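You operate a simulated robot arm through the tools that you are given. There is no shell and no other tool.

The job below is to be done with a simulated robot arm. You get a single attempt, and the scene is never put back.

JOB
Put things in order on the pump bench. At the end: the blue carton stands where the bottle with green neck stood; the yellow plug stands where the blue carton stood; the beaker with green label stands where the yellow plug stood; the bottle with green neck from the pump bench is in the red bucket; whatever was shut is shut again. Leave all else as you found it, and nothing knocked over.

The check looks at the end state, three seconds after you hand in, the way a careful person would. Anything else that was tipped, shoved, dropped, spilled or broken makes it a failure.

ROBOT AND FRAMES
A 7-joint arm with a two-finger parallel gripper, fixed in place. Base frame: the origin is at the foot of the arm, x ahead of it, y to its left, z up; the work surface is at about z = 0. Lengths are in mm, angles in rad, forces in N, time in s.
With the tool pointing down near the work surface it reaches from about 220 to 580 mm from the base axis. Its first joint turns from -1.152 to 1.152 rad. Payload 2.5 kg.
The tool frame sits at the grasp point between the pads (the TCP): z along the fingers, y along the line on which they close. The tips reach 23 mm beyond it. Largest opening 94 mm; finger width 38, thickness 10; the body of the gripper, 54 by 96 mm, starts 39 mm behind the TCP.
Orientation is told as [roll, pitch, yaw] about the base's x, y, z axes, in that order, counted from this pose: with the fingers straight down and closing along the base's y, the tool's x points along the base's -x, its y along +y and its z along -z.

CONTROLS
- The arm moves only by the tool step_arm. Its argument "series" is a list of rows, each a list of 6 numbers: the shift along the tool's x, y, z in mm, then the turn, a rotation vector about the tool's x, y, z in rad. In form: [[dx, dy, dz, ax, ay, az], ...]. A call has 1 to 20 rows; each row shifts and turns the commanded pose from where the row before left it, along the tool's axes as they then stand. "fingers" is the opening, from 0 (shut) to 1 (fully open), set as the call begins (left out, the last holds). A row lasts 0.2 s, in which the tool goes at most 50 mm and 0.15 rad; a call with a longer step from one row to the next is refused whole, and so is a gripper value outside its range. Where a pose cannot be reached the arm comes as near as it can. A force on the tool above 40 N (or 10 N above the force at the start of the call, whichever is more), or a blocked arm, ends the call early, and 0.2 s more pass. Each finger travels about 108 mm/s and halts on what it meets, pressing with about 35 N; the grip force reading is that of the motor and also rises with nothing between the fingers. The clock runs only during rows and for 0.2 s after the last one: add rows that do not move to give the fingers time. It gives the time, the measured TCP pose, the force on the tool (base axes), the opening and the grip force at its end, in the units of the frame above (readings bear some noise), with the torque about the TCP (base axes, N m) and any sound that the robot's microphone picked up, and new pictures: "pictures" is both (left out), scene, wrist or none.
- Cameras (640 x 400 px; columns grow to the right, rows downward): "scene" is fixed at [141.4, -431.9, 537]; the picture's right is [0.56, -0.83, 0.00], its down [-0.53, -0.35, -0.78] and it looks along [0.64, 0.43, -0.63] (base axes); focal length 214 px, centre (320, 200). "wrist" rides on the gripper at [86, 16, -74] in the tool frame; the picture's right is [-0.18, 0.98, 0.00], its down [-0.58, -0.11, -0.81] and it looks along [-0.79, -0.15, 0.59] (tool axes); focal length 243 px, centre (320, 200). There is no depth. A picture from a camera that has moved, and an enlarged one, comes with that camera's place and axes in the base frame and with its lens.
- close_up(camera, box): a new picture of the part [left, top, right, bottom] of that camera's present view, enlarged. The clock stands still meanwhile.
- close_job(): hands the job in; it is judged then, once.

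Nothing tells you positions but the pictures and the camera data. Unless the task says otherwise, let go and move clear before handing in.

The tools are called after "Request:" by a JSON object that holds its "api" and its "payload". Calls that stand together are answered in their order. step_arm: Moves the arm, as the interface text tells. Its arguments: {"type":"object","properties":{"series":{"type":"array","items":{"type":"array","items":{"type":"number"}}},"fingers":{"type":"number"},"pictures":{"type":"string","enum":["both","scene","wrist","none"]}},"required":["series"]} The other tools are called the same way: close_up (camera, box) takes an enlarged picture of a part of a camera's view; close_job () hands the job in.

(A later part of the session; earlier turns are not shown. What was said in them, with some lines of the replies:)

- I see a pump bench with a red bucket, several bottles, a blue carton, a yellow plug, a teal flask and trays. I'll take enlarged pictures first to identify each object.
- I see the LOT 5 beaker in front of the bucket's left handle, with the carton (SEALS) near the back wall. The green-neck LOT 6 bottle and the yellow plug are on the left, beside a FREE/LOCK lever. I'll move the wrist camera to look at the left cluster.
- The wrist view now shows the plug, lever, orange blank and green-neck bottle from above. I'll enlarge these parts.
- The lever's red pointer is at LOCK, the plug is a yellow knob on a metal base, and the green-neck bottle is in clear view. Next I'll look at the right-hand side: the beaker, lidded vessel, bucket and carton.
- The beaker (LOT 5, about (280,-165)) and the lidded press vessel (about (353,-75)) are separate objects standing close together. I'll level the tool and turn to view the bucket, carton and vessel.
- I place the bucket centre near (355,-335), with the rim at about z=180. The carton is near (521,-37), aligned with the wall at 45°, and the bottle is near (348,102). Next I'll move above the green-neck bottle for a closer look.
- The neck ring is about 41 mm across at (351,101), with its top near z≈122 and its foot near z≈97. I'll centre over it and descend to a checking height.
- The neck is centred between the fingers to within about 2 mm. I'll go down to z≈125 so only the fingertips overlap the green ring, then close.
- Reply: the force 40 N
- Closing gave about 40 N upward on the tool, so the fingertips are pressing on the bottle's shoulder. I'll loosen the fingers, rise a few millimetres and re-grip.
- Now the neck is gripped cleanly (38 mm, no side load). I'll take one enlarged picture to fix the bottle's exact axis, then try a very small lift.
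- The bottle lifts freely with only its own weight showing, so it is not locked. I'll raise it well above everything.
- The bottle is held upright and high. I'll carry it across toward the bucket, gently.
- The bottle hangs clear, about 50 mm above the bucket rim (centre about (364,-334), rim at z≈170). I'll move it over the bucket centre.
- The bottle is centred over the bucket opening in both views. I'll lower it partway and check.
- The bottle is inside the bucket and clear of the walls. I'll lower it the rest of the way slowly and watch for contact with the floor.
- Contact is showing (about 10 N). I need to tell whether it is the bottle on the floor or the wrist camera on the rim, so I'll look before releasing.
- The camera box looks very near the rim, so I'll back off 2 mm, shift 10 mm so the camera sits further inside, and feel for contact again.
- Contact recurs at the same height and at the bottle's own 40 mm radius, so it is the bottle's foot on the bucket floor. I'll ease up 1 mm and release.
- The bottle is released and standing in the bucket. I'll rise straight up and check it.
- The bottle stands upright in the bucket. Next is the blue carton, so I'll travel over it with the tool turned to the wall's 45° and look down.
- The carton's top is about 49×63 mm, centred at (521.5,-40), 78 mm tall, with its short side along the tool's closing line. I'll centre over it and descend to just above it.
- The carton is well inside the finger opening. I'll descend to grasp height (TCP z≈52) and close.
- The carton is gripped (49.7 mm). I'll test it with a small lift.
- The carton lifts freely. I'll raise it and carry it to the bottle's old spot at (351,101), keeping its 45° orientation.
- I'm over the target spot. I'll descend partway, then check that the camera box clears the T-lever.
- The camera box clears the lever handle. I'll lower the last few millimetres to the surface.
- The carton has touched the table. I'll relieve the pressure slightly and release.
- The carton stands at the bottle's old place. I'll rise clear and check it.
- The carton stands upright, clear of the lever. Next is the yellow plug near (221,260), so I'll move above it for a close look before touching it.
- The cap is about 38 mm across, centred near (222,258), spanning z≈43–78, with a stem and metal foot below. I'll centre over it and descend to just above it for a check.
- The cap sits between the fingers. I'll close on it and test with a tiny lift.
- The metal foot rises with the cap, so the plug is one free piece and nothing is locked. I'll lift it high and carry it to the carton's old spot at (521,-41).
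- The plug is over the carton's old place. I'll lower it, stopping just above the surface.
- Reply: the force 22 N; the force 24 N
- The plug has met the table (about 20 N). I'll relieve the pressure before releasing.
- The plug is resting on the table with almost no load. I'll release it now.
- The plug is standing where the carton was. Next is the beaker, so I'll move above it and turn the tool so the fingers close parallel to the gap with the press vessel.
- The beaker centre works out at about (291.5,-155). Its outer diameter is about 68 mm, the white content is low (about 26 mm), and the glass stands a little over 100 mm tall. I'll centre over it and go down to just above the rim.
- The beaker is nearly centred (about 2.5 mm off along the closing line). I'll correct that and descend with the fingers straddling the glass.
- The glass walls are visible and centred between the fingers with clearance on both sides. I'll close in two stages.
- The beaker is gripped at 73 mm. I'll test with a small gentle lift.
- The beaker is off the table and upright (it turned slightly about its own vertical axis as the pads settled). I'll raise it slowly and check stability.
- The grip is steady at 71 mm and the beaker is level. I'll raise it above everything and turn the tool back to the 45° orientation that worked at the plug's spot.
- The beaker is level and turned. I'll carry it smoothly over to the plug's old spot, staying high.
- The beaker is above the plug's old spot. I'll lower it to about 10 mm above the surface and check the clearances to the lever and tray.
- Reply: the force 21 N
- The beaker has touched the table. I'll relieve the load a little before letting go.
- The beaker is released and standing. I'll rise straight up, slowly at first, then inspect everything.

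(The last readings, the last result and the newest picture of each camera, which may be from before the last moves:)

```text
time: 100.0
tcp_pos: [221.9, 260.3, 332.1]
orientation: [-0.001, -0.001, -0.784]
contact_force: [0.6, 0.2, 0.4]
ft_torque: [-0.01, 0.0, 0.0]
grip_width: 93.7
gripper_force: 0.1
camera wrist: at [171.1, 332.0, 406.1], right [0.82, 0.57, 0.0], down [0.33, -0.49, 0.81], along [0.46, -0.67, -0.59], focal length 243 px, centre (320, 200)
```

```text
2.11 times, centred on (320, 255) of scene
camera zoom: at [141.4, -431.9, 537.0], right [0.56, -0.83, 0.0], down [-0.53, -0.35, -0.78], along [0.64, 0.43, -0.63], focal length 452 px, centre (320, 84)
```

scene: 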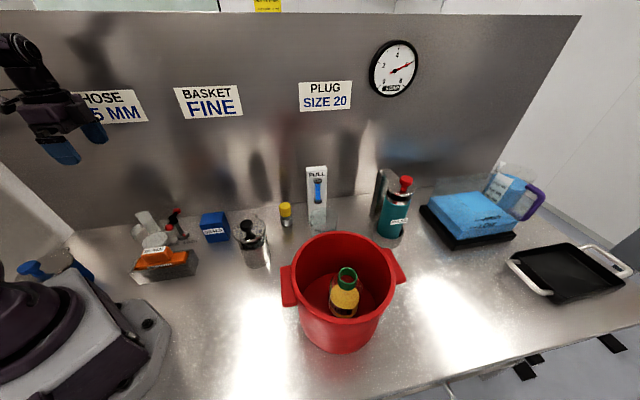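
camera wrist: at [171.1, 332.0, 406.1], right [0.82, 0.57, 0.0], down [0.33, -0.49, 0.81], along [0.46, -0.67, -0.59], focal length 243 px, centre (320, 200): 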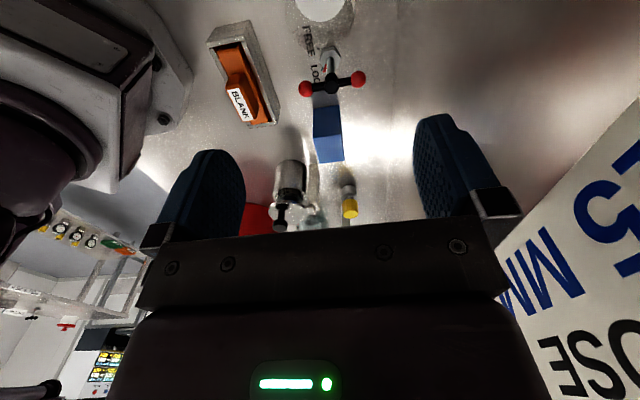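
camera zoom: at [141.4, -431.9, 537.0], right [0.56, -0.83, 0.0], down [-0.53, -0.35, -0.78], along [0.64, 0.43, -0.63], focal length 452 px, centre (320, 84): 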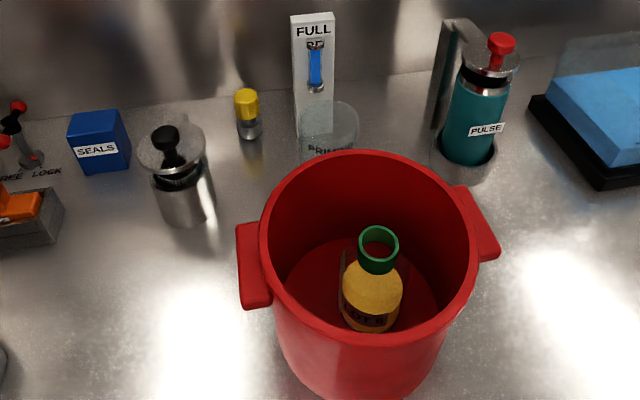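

All four items are placed: beaker at about (222,257), carton at (350,100), plug at (521,-41), and the bottle upright in the bucket. The lever still points to LOCK. I'll move the arm up and clear, then take a last look.

Request:
{"api": "step_arm", "payload": {"series": [[0, 0, -30, 0, 0, 0], [-24.4, 3.1, -14, 0, 0, 0], [-24.4, 3.1, -14, 0, 0, 0], [-24.4, 3.1, -14, 0, 0, 0], [-24.4, 3.1, -14, 0, 0, 0], [-24.4, 3.1, -14, 0, 0, 0], [-24.4, 3.1, -14, 0, 0, 0], [-24.4, 3.1, -14, 0, 0, 0], [-24.4, 3.1, -8, 0, 0, 0], [0, 0, 0, 0, 0, 0]], "pictures": "both"}}

Request:
{"api": "close_up", "payload": {"camera": "scene", "box": [120, 190, 220, 270]}}

Request:
{"api": "close_up", "payload": {"camera": "scene", "box": [400, 150, 640, 310]}}

```text
time: 102.2
tcp_pos: [375.4, 138.4, 467.4]
orientation: [0.001, -0.001, -0.784]
contact_force: [-0.3, -0.1, 0.3]
ft_torque: [0.0, 0.02, 0.01]
grip_width: 93.8
gripper_force: 0.0
camera wrist: at [325.8, 210.8, 541.0], right [0.82, 0.57, 0.0], down [0.34, -0.49, 0.81], along [0.46, -0.67, -0.59], focal length 243 px, centre (320, 200)
```

scene: 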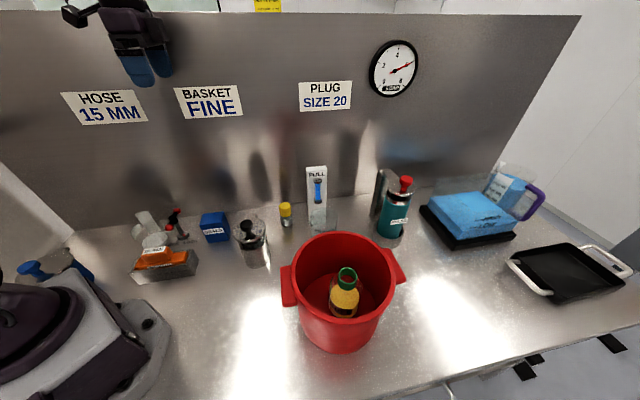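
wrist: 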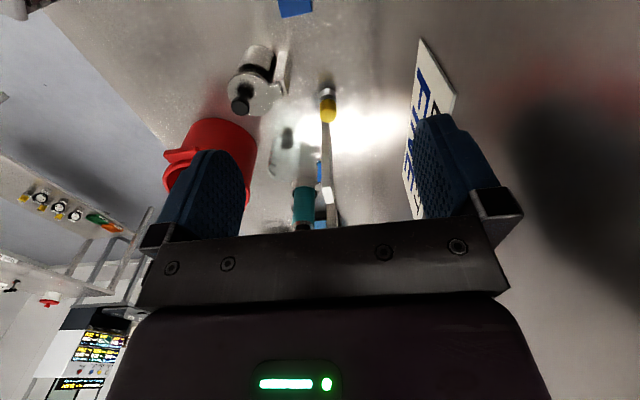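

```text
5.00 times, centred on (170, 230) of scene
camera zoom: at [141.4, -431.9, 537.0], right [0.56, -0.83, 0.0], down [-0.53, -0.35, -0.78], along [0.64, 0.43, -0.63], focal length 1072 px, centre (1070, 50)
```

zoom: 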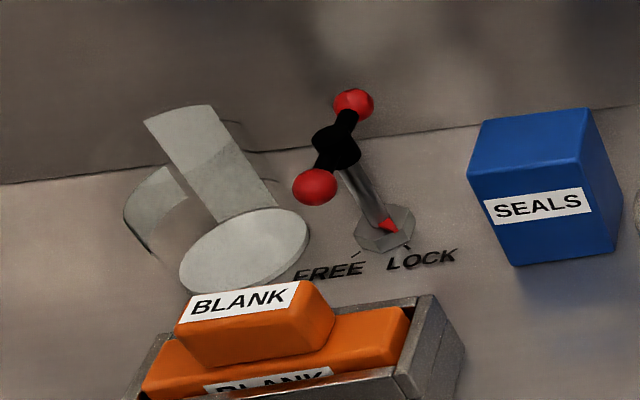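

```text
2.50 times, centred on (520, 230) of scene
camera zoom: at [141.4, -431.9, 537.0], right [0.56, -0.83, 0.0], down [-0.53, -0.35, -0.78], along [0.64, 0.43, -0.63], focal length 536 px, centre (-180, 125)
```

zoom: 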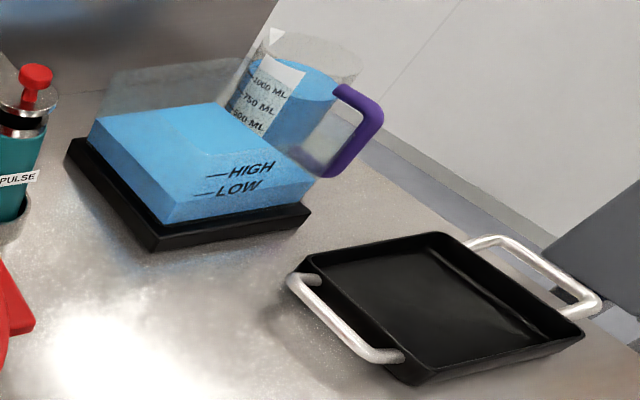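

The bench matches the requested layout: beaker, carton and plug stand upright at their new places and the bottle stands in the bucket. The lever is still at LOCK, nothing else has moved and the arm is clear, so I'm handing in.

Request:
{"api": "close_job", "payload": {}}

```text
The job is handed in.
```

The four items are where you asked and the job is handed in. I have no result from the check yet.

| Item | Where it stands now |
|---|---|
| Bottle with green neck | Upright in the red bucket |
| Blue carton | Where the bottle stood, about (350, 100) mm |
| Yellow plug | Where the carton stood, about (521, -41) mm |
| Beaker with green label | Where the plug stood, about (222, 257) mm |

- **Shut items:** I did not need to open anything. The FREE/LOCK lever was at LOCK at the start and still points to LOCK.
- **Everything else:** In the last pictures nothing else had moved, and I saw nothing tipped or spilled.
- **Contacts:** My first grip on the bottle pressed on its shoulder with about 40 N, so I let go and gripped it again higher up. Setting the plug down pressed it on the table with about 24 N before I eased off.
- **Beaker:** It turned a little about its own axis when lifted, so its label does not face quite the same way as before.
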